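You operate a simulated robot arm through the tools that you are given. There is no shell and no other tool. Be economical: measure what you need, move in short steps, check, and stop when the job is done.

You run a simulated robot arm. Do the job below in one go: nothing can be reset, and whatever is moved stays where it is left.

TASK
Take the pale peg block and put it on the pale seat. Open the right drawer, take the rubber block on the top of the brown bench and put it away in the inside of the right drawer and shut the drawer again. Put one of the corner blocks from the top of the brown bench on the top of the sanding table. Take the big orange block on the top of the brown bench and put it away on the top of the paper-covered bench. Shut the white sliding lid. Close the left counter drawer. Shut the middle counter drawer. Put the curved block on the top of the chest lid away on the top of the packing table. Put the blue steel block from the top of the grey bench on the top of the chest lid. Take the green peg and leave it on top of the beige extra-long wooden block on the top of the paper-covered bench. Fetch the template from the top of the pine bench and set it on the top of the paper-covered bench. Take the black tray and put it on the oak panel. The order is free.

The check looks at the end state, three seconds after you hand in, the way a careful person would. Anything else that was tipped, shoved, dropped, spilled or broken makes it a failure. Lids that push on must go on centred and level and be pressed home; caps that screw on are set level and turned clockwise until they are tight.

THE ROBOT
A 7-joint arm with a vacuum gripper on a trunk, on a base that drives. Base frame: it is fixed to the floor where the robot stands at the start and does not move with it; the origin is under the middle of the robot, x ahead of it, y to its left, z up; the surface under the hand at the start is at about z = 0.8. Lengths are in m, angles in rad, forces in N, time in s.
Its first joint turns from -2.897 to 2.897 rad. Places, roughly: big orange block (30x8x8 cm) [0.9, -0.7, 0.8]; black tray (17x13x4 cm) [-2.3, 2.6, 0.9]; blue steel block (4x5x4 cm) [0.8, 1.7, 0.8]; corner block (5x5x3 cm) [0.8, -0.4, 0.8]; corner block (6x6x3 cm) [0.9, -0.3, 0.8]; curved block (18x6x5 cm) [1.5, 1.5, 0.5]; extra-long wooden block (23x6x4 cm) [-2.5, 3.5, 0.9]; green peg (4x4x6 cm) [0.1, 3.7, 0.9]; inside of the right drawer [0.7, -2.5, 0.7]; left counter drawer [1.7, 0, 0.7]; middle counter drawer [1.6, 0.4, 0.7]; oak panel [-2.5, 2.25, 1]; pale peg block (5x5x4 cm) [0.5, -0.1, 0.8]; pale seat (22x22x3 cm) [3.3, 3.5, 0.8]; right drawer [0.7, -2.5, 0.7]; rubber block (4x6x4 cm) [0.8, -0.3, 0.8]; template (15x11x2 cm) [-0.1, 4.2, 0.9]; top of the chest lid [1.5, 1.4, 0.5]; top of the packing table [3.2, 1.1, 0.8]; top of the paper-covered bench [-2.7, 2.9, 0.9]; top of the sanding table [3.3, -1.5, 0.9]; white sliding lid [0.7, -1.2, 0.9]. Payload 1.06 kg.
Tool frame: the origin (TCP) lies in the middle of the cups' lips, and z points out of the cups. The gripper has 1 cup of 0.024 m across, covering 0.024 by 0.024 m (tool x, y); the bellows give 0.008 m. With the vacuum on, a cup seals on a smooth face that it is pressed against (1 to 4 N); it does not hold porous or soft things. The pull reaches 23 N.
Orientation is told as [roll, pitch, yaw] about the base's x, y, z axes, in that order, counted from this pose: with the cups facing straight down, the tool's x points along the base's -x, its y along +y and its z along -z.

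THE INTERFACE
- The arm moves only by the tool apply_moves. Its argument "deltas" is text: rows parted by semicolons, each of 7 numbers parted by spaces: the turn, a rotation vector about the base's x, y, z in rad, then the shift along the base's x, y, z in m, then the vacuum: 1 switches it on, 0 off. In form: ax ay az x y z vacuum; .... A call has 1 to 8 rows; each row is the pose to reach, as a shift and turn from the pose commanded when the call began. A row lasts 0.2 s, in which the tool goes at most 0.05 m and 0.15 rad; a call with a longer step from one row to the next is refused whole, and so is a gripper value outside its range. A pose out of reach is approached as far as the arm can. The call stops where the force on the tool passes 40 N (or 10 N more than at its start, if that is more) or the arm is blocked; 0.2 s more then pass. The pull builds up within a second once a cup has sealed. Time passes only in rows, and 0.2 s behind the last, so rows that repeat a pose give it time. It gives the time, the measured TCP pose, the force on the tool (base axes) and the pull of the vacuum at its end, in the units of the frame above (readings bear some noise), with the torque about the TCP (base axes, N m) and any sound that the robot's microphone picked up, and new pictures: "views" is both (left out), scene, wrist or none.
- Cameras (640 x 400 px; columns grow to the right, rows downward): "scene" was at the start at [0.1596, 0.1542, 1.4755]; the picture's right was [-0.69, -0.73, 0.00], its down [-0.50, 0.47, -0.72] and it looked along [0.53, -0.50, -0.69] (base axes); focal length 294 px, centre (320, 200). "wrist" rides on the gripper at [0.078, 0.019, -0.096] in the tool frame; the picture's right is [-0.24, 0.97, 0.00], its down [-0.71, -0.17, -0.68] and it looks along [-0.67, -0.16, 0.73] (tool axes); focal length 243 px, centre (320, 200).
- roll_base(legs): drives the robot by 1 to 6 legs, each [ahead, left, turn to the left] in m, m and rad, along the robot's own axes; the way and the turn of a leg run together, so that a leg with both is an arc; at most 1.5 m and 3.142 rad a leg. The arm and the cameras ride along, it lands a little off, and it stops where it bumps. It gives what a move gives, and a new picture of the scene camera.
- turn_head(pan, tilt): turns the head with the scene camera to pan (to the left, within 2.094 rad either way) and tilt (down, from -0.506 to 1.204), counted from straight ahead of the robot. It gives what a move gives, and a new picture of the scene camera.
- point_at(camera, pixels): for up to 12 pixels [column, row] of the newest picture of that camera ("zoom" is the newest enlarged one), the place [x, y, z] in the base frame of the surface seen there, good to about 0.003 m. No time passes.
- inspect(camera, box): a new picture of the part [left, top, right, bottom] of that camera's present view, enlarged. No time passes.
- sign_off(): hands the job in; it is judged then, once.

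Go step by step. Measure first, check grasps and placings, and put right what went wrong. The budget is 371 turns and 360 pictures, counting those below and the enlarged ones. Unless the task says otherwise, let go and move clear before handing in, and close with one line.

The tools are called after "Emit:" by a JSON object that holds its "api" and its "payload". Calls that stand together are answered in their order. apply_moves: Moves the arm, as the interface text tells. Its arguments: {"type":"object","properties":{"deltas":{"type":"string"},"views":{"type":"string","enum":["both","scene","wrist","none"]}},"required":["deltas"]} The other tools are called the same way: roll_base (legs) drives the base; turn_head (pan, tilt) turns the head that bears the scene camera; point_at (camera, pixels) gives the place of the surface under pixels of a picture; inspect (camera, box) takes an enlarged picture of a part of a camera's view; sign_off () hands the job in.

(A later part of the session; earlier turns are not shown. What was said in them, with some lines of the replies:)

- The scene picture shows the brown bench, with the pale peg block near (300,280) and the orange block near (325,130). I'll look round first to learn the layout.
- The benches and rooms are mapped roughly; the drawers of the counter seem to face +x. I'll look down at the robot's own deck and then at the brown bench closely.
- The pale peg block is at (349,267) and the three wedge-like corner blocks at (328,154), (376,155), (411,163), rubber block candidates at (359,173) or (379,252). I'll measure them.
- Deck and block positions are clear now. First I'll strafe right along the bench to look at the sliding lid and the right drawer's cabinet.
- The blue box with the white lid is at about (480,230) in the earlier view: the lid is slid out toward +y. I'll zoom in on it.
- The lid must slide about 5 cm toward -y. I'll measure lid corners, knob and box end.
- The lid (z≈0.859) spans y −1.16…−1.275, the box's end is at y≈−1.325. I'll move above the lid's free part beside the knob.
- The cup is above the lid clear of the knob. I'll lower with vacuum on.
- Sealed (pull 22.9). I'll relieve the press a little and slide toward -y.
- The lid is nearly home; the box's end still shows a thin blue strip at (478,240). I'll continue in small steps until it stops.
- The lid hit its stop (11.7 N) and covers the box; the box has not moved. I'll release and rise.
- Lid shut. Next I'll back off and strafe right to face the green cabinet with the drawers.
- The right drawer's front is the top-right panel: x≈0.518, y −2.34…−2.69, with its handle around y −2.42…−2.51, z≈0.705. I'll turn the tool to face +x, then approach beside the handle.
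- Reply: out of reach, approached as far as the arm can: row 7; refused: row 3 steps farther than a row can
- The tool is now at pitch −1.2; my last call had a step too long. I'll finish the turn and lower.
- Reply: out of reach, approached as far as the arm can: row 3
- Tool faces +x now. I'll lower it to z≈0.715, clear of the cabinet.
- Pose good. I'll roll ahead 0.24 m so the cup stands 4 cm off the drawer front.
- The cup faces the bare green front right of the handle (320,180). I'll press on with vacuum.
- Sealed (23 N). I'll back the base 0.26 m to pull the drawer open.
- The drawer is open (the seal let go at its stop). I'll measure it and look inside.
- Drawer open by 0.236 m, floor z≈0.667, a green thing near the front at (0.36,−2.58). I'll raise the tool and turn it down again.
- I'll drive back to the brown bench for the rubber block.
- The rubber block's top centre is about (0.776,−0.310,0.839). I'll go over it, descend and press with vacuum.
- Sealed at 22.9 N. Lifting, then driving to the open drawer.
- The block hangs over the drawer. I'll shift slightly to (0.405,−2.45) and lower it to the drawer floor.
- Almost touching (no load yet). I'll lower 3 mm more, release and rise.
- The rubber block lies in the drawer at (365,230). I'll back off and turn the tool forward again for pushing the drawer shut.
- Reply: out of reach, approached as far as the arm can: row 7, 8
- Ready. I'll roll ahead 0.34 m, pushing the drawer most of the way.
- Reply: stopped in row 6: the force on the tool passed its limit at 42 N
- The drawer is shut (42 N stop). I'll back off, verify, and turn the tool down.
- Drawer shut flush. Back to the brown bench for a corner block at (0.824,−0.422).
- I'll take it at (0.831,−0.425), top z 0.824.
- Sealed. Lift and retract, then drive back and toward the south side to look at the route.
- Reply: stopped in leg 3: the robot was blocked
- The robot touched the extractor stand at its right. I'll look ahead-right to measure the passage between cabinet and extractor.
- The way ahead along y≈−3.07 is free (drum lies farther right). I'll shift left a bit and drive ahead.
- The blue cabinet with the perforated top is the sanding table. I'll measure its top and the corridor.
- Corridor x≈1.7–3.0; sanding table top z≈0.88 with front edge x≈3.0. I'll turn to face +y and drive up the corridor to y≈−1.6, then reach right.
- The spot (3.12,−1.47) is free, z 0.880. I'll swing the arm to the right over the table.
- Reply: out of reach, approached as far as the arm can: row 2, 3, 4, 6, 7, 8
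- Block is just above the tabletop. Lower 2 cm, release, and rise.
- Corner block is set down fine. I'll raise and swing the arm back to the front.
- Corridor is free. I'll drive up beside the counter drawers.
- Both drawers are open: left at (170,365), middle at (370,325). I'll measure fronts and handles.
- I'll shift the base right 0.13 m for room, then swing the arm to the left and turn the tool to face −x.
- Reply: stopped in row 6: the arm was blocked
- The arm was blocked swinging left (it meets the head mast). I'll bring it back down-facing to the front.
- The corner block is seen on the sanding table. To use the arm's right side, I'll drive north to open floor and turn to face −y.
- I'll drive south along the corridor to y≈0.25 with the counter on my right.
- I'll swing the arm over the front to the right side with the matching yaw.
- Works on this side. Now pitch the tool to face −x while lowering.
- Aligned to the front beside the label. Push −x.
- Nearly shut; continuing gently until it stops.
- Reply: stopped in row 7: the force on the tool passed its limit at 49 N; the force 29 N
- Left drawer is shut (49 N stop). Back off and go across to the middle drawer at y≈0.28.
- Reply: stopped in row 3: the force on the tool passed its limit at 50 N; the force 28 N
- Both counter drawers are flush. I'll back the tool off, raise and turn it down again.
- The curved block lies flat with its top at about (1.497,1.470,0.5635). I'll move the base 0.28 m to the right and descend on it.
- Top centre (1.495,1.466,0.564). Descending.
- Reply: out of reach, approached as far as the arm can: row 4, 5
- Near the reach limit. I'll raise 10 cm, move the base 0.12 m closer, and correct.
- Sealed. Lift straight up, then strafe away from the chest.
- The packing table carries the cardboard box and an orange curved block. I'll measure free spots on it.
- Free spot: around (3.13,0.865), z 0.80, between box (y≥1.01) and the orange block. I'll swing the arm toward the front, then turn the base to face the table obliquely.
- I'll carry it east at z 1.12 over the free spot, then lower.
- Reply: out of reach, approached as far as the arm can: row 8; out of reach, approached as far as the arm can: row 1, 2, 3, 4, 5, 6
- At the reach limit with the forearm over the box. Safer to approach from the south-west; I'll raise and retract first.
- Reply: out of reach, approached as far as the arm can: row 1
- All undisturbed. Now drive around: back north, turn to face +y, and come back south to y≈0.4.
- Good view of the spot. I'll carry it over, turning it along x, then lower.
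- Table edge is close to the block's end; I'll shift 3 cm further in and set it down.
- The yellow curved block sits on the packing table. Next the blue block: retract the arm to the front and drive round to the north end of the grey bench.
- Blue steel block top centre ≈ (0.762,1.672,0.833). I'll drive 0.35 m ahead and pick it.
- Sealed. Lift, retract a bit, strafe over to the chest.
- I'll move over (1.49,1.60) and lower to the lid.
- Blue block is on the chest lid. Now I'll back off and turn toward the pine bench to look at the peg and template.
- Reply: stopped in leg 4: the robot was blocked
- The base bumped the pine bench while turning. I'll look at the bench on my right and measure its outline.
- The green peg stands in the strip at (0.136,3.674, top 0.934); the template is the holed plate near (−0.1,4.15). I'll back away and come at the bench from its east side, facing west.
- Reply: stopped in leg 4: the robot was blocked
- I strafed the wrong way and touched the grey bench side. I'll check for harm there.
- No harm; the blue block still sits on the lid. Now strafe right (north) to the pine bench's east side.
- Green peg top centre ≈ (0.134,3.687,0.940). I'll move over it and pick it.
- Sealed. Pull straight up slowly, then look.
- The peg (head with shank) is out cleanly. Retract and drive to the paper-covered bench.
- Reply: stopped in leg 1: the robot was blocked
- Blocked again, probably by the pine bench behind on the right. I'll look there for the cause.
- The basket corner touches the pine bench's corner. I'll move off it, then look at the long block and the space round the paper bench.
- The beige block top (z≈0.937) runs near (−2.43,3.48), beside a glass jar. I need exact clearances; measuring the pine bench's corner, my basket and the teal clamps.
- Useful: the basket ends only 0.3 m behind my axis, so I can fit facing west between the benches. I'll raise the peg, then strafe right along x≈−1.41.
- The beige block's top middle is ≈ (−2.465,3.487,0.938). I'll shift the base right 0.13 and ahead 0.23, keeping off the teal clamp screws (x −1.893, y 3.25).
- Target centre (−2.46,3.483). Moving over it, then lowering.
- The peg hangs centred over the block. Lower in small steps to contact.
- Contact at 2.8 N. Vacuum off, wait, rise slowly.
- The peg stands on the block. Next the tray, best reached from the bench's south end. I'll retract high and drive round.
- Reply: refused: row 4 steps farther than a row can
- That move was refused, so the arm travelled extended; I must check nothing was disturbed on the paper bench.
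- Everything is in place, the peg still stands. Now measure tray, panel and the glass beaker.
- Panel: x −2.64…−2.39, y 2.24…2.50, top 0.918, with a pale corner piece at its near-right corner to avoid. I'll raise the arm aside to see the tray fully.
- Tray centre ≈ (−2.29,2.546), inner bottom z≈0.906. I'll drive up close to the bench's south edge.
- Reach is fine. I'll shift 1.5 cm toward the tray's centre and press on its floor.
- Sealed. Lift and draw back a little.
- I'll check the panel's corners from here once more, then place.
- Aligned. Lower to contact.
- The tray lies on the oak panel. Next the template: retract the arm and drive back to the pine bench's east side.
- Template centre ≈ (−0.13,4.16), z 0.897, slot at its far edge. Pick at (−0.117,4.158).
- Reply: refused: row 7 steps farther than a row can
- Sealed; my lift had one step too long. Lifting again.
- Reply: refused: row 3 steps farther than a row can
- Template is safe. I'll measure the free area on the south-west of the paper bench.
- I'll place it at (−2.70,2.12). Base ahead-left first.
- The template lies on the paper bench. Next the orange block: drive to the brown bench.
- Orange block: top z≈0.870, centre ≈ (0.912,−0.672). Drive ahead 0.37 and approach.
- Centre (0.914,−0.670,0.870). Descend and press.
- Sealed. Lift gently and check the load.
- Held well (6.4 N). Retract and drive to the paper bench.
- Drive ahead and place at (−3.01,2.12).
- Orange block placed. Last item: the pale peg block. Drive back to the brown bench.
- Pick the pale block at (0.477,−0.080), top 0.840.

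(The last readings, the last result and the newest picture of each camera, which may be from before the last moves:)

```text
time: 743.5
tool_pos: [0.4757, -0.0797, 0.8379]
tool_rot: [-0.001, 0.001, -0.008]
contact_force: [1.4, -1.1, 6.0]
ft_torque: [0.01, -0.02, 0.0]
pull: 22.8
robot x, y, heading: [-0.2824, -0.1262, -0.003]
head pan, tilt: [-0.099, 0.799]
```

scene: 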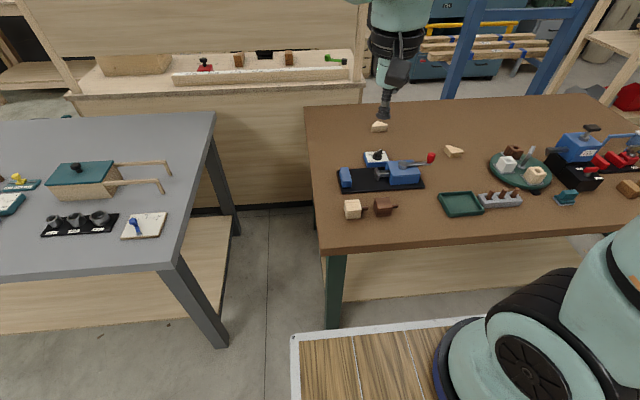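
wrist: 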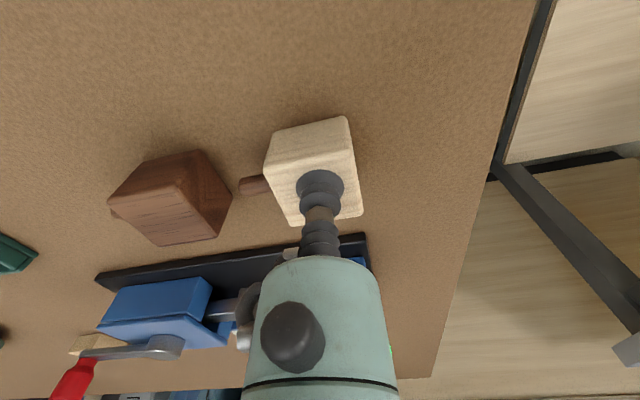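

Sealed. Lift, retract and drive north then east.

Emit:
{"api": "apply_moves", "payload": {"deltas": "0 0 0 0 0 0.03 1; 0 0 0 0 0 0.08 1; 0 0 0 0 0 0.13 1; 0 0 0 0 0 0.18 1; 0 0 0 -0.02 0 0.22 1; 0 0 0 -0.05 0 0.255 1; 0 0 0 -0.09 0 0.285 1; 0 0 0 -0.13 0 0.31 1", "views": "wrist"}}

Emit:
{"api": "roll_base", "payload": {"legs": [[-0.1, 0, 0], [0, 1.25, 0], [0, 1.22, 0], [1.3, 0, 0], [1.1, 0, 0]]}}

Emit:
{"api": "turn_head", "payload": {"pan": 0.6, "tilt": 0.5}}

```text
time: 745.3
tool_pos: [0.3468, -0.0777, 1.1474]
tool_rot: [-0.002, 0.001, -0.008]
contact_force: [1.0, 0.2, -0.7]
ft_torque: [0.0, 0.03, 0.01]
pull: 23.1
robot x, y, heading: [-0.285, -0.1281, -0.007]
head pan, tilt: [-0.099, 0.799]
```

wrist: 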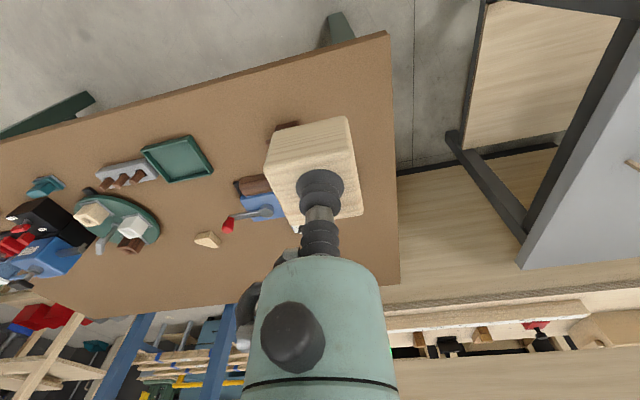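

```text
time: 769.5
tool_pos: [2.6782, 2.3119, 1.1477]
tool_rot: [0.001, 0.001, -0.036]
contact_force: [-0.7, 0.4, -0.6]
ft_torque: [0.02, 0.0, -0.01]
pull: 22.8
robot x, y, heading: [2.0489, 2.2787, -0.03]
head pan, tilt: [-0.099, 0.799]
```

scene: 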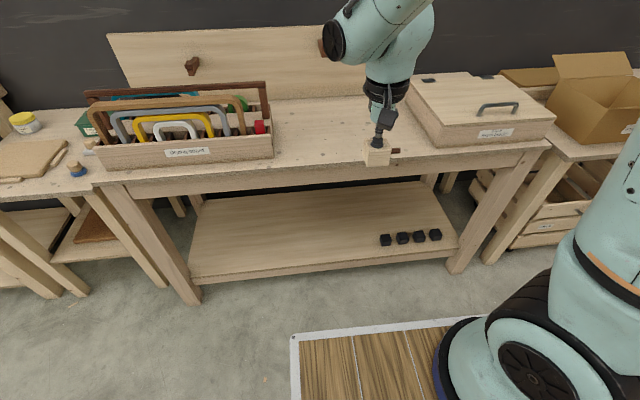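

```text
time: 770.6
tool_pos: [2.6786, 2.312, 1.1469]
tool_rot: [0.0, 0.003, -0.033]
contact_force: [0.3, 0.6, -0.6]
ft_torque: [0.01, 0.01, 0.0]
pull: 22.6
robot x, y, heading: [2.0485, 2.2847, -0.029]
head pan, tilt: [0.6, 0.499]
```

scene: 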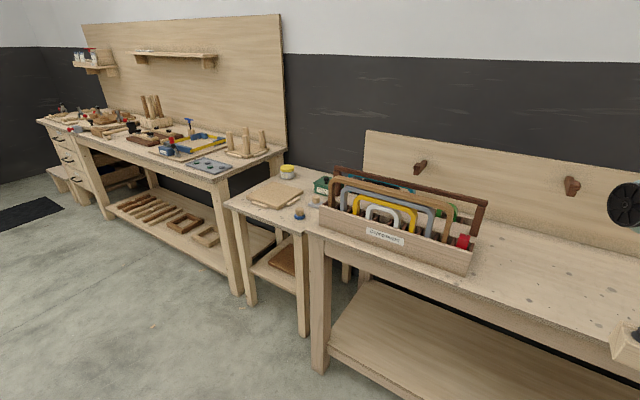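

The small table with a pale square plate at (275,193) holds the pale seat. I'll strafe left to face it.

Emit:
{"api": "roll_base", "payload": {"legs": [[0, 1.1, 0.03]]}}

Emit:
{"api": "turn_head", "payload": {"pan": -0.1, "tilt": 0.6}}

Emit:
{"api": "inspect", "payload": {"camera": "scene", "box": [150, 80, 450, 270]}}

```text
time: 776.3
tool_pos: [2.6976, 3.4316, 1.1468]
tool_rot: [0.001, 0.001, -0.013]
contact_force: [0.5, 1.0, -0.2]
ft_torque: [0.03, 0.03, 0.0]
pull: 22.7
robot x, y, heading: [2.0694, 3.3861, -0.007]
head pan, tilt: [0.6, 0.499]
```

scene: 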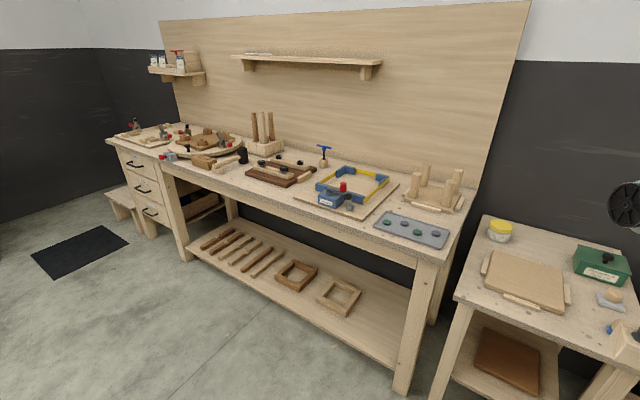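

```text
time: 777.4
tool_pos: [2.6969, 3.432, 1.1473]
tool_rot: [0.0, 0.002, -0.012]
contact_force: [0.8, -0.5, -0.4]
ft_torque: [-0.02, -0.01, -0.01]
pull: 22.8
robot x, y, heading: [2.0699, 3.3902, -0.008]
head pan, tilt: [-0.099, 0.6]
```

scene: 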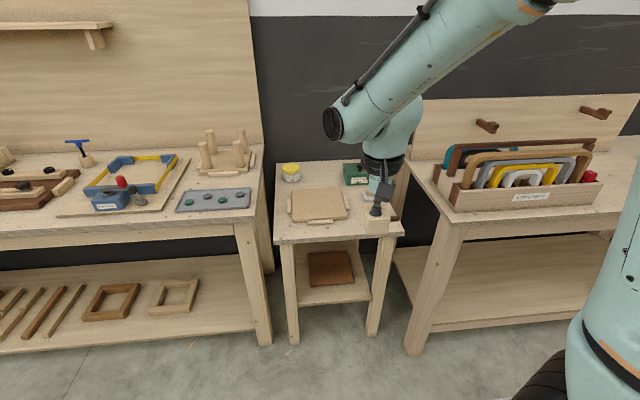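

```text
2.11 times, centred on (300, 175) of scene
```

zoom: 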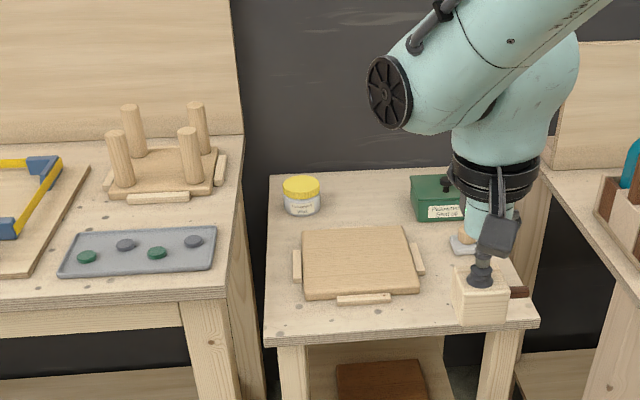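

Emit:
{"api": "point_at", "payload": {"camera": "zoom", "pixels": [[305, 232], [402, 228], [418, 285], [306, 294], [360, 258], [330, 250], [390, 270], [270, 335], [465, 240]]}}

```text
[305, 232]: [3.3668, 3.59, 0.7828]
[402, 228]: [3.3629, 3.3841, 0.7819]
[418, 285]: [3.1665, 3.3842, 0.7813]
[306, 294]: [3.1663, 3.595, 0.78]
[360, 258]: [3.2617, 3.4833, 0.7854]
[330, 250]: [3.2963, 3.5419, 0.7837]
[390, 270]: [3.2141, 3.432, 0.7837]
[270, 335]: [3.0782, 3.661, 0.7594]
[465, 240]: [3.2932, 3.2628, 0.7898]
```

Seat centre (3.265,3.488), top z≈0.783. Drive closer and place the block there.

Emit:
{"api": "roll_base", "payload": {"legs": [[0.35, 0.05, 0]]}}

Emit:
{"api": "apply_moves", "payload": {"deltas": "0 0 0 0.045 0 0 1; 0 0 0 0.09 0 0 1; 0 0 0 0.135 0 0 1; 0 0 0 0.18 0 -0.01 1; 0 0 0 0.215 0.0 -0.04 1; 0 0 0 0.215 0 -0.09 1; 0 0 0 0.215 0 -0.14 1; 0 0 0 0.215 0 -0.19 1", "views": "scene"}}

```text
time: 779.6
tool_pos: [3.0449, 3.4819, 1.1484]
tool_rot: [-0.001, 0.002, -0.011]
contact_force: [-0.1, -0.5, -0.2]
ft_torque: [-0.01, -0.01, 0.0]
pull: 23.0
robot x, y, heading: [2.4153, 3.4353, -0.006]
head pan, tilt: [-0.099, 0.6]
```

scene: 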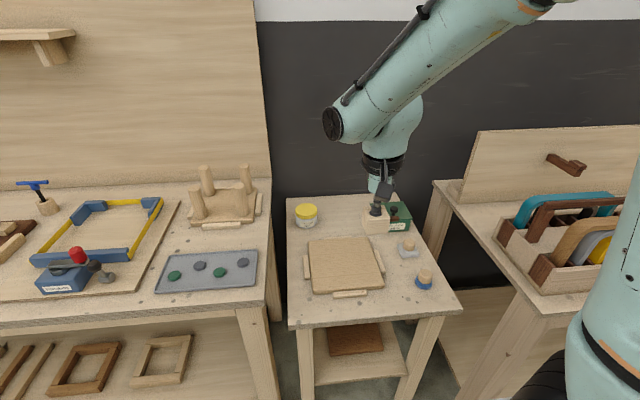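

```text
time: 781.4
tool_pos: [3.2595, 3.482, 0.9571]
tool_rot: [0.0, 0.0, -0.01]
contact_force: [0.3, 0.2, 0.5]
ft_torque: [0.02, 0.0, 0.03]
pull: 22.5
robot x, y, heading: [2.4158, 3.4334, -0.008]
head pan, tilt: [-0.099, 0.6]
```

scene: 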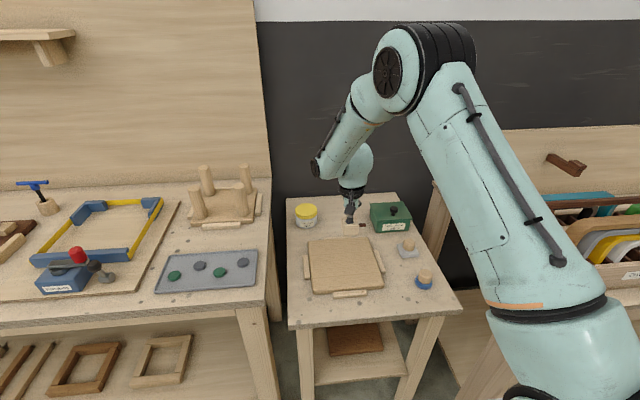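

Emit:
{"api": "apply_moves", "payload": {"deltas": "0 0 0 0.004 0.004 -0.045 1; 0 0 0 0.004 0.004 -0.09 1; 0 0 0 0.004 0.004 -0.12 1; 0 0 0 0.004 0.004 -0.13 1; 0 0 0 0.004 0.004 -0.13 1", "views": "both"}}

```text
time: 782.6
tool_pos: [3.2629, 3.4859, 0.827]
tool_rot: [-0.004, 0.002, -0.011]
contact_force: [-0.6, -0.3, 0.4]
ft_torque: [0.02, 0.03, -0.02]
pull: 23.0
robot x, y, heading: [2.4145, 3.4344, -0.008]
head pan, tilt: [-0.099, 0.6]
```

scene: 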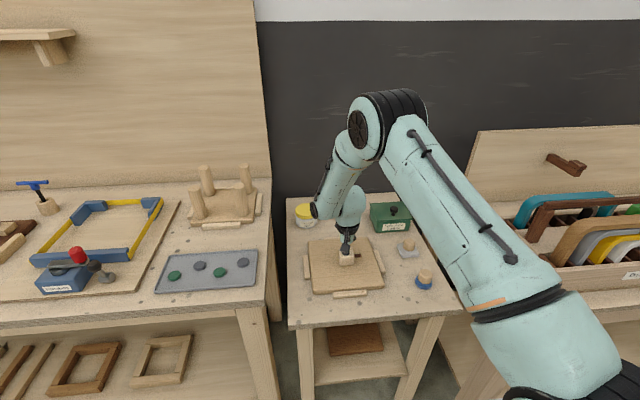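
wrist: 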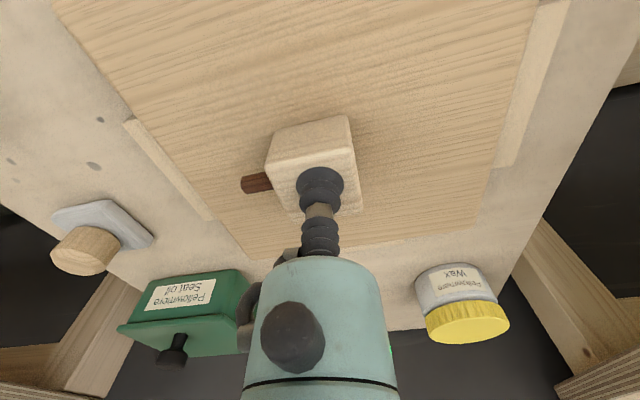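

Emit:
{"api": "apply_moves", "payload": {"deltas": "0 0 0 0 0 -0.004 1; 0 0 0 0 0 -0.006 1; 0 0 0 0 0 -0.006 0; 0 0 0 0 0 -0.006 0; 0 0 0 0 0 -0.006 0; 0 0 0 0 0 0.0 0; 0 0 0 0 0 0.04 0; 0 0 0 0 0 0.09 0", "views": "wrist"}}

Emit:
{"api": "apply_moves", "payload": {"deltas": "0 0 0 0 0 0.05 0; 0 0 0 0 0 0.1 0; 0 0 0 0 0 0.15 0; 0 0 0 -0.02 0 0.19 0; 0 0 0 -0.06 0 0.21 0; 0 0 0 -0.11 0 0.21 0; 0 0 0 -0.16 0 0.21 0; 0 0 0 -0.2 0 0.21 0", "views": "scene"}}

Emit:
{"api": "inspect", "payload": {"camera": "scene", "box": [270, 190, 470, 330]}}

```text
time: 784.4
tool_pos: [3.265, 3.4866, 0.917]
tool_rot: [0.001, 0.001, -0.009]
contact_force: [0.0, 0.9, -0.2]
ft_torque: [0.0, 0.01, -0.01]
pull: 0.0
robot x, y, heading: [2.4173, 3.4351, -0.009]
head pan, tilt: [-0.099, 0.6]
```

wrist: 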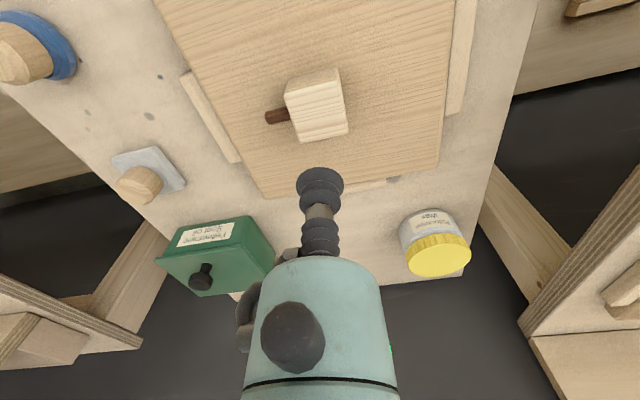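

```text
time: 786.2
tool_pos: [3.0658, 3.4852, 1.127]
tool_rot: [-0.002, 0.002, -0.012]
contact_force: [-0.5, 0.2, -1.5]
ft_torque: [0.0, 0.04, -0.01]
pull: 0.0
robot x, y, heading: [2.4167, 3.436, -0.002]
head pan, tilt: [-0.099, 0.6]
```

scene: 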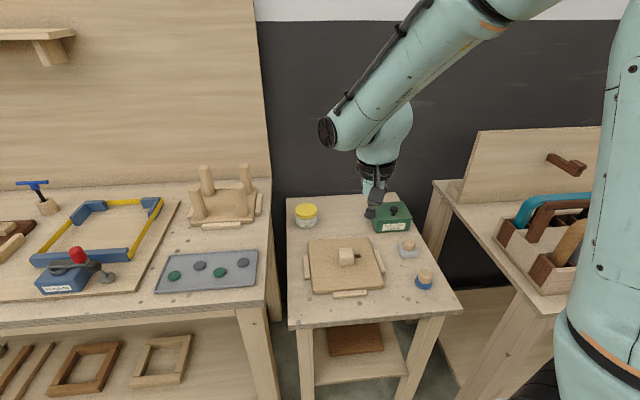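

```text
2.86 times, centred on (370, 260) of scene
```

zoom: 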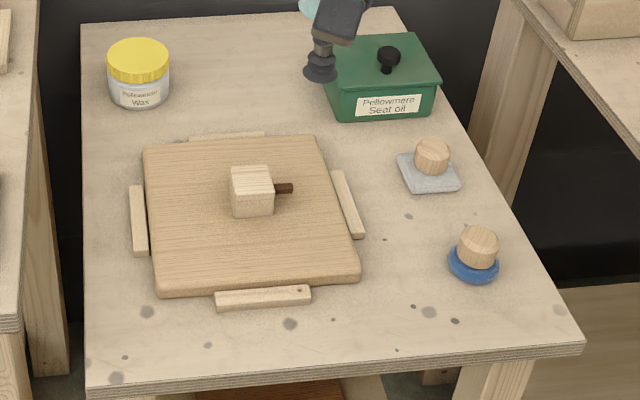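

All thirteen items are done and the pale block rests on the pale seat; the hand is clear. Handing in.

Emit:
{"api": "sign_off", "payload": {}}

```text
The job is handed in.
```

I finished every part of the job and handed it in; everything was in its place on its last look. The base bumped four times while driving: the dust extractor, the pine bench twice, and by the grey bench. I saw nothing moved or knocked over.
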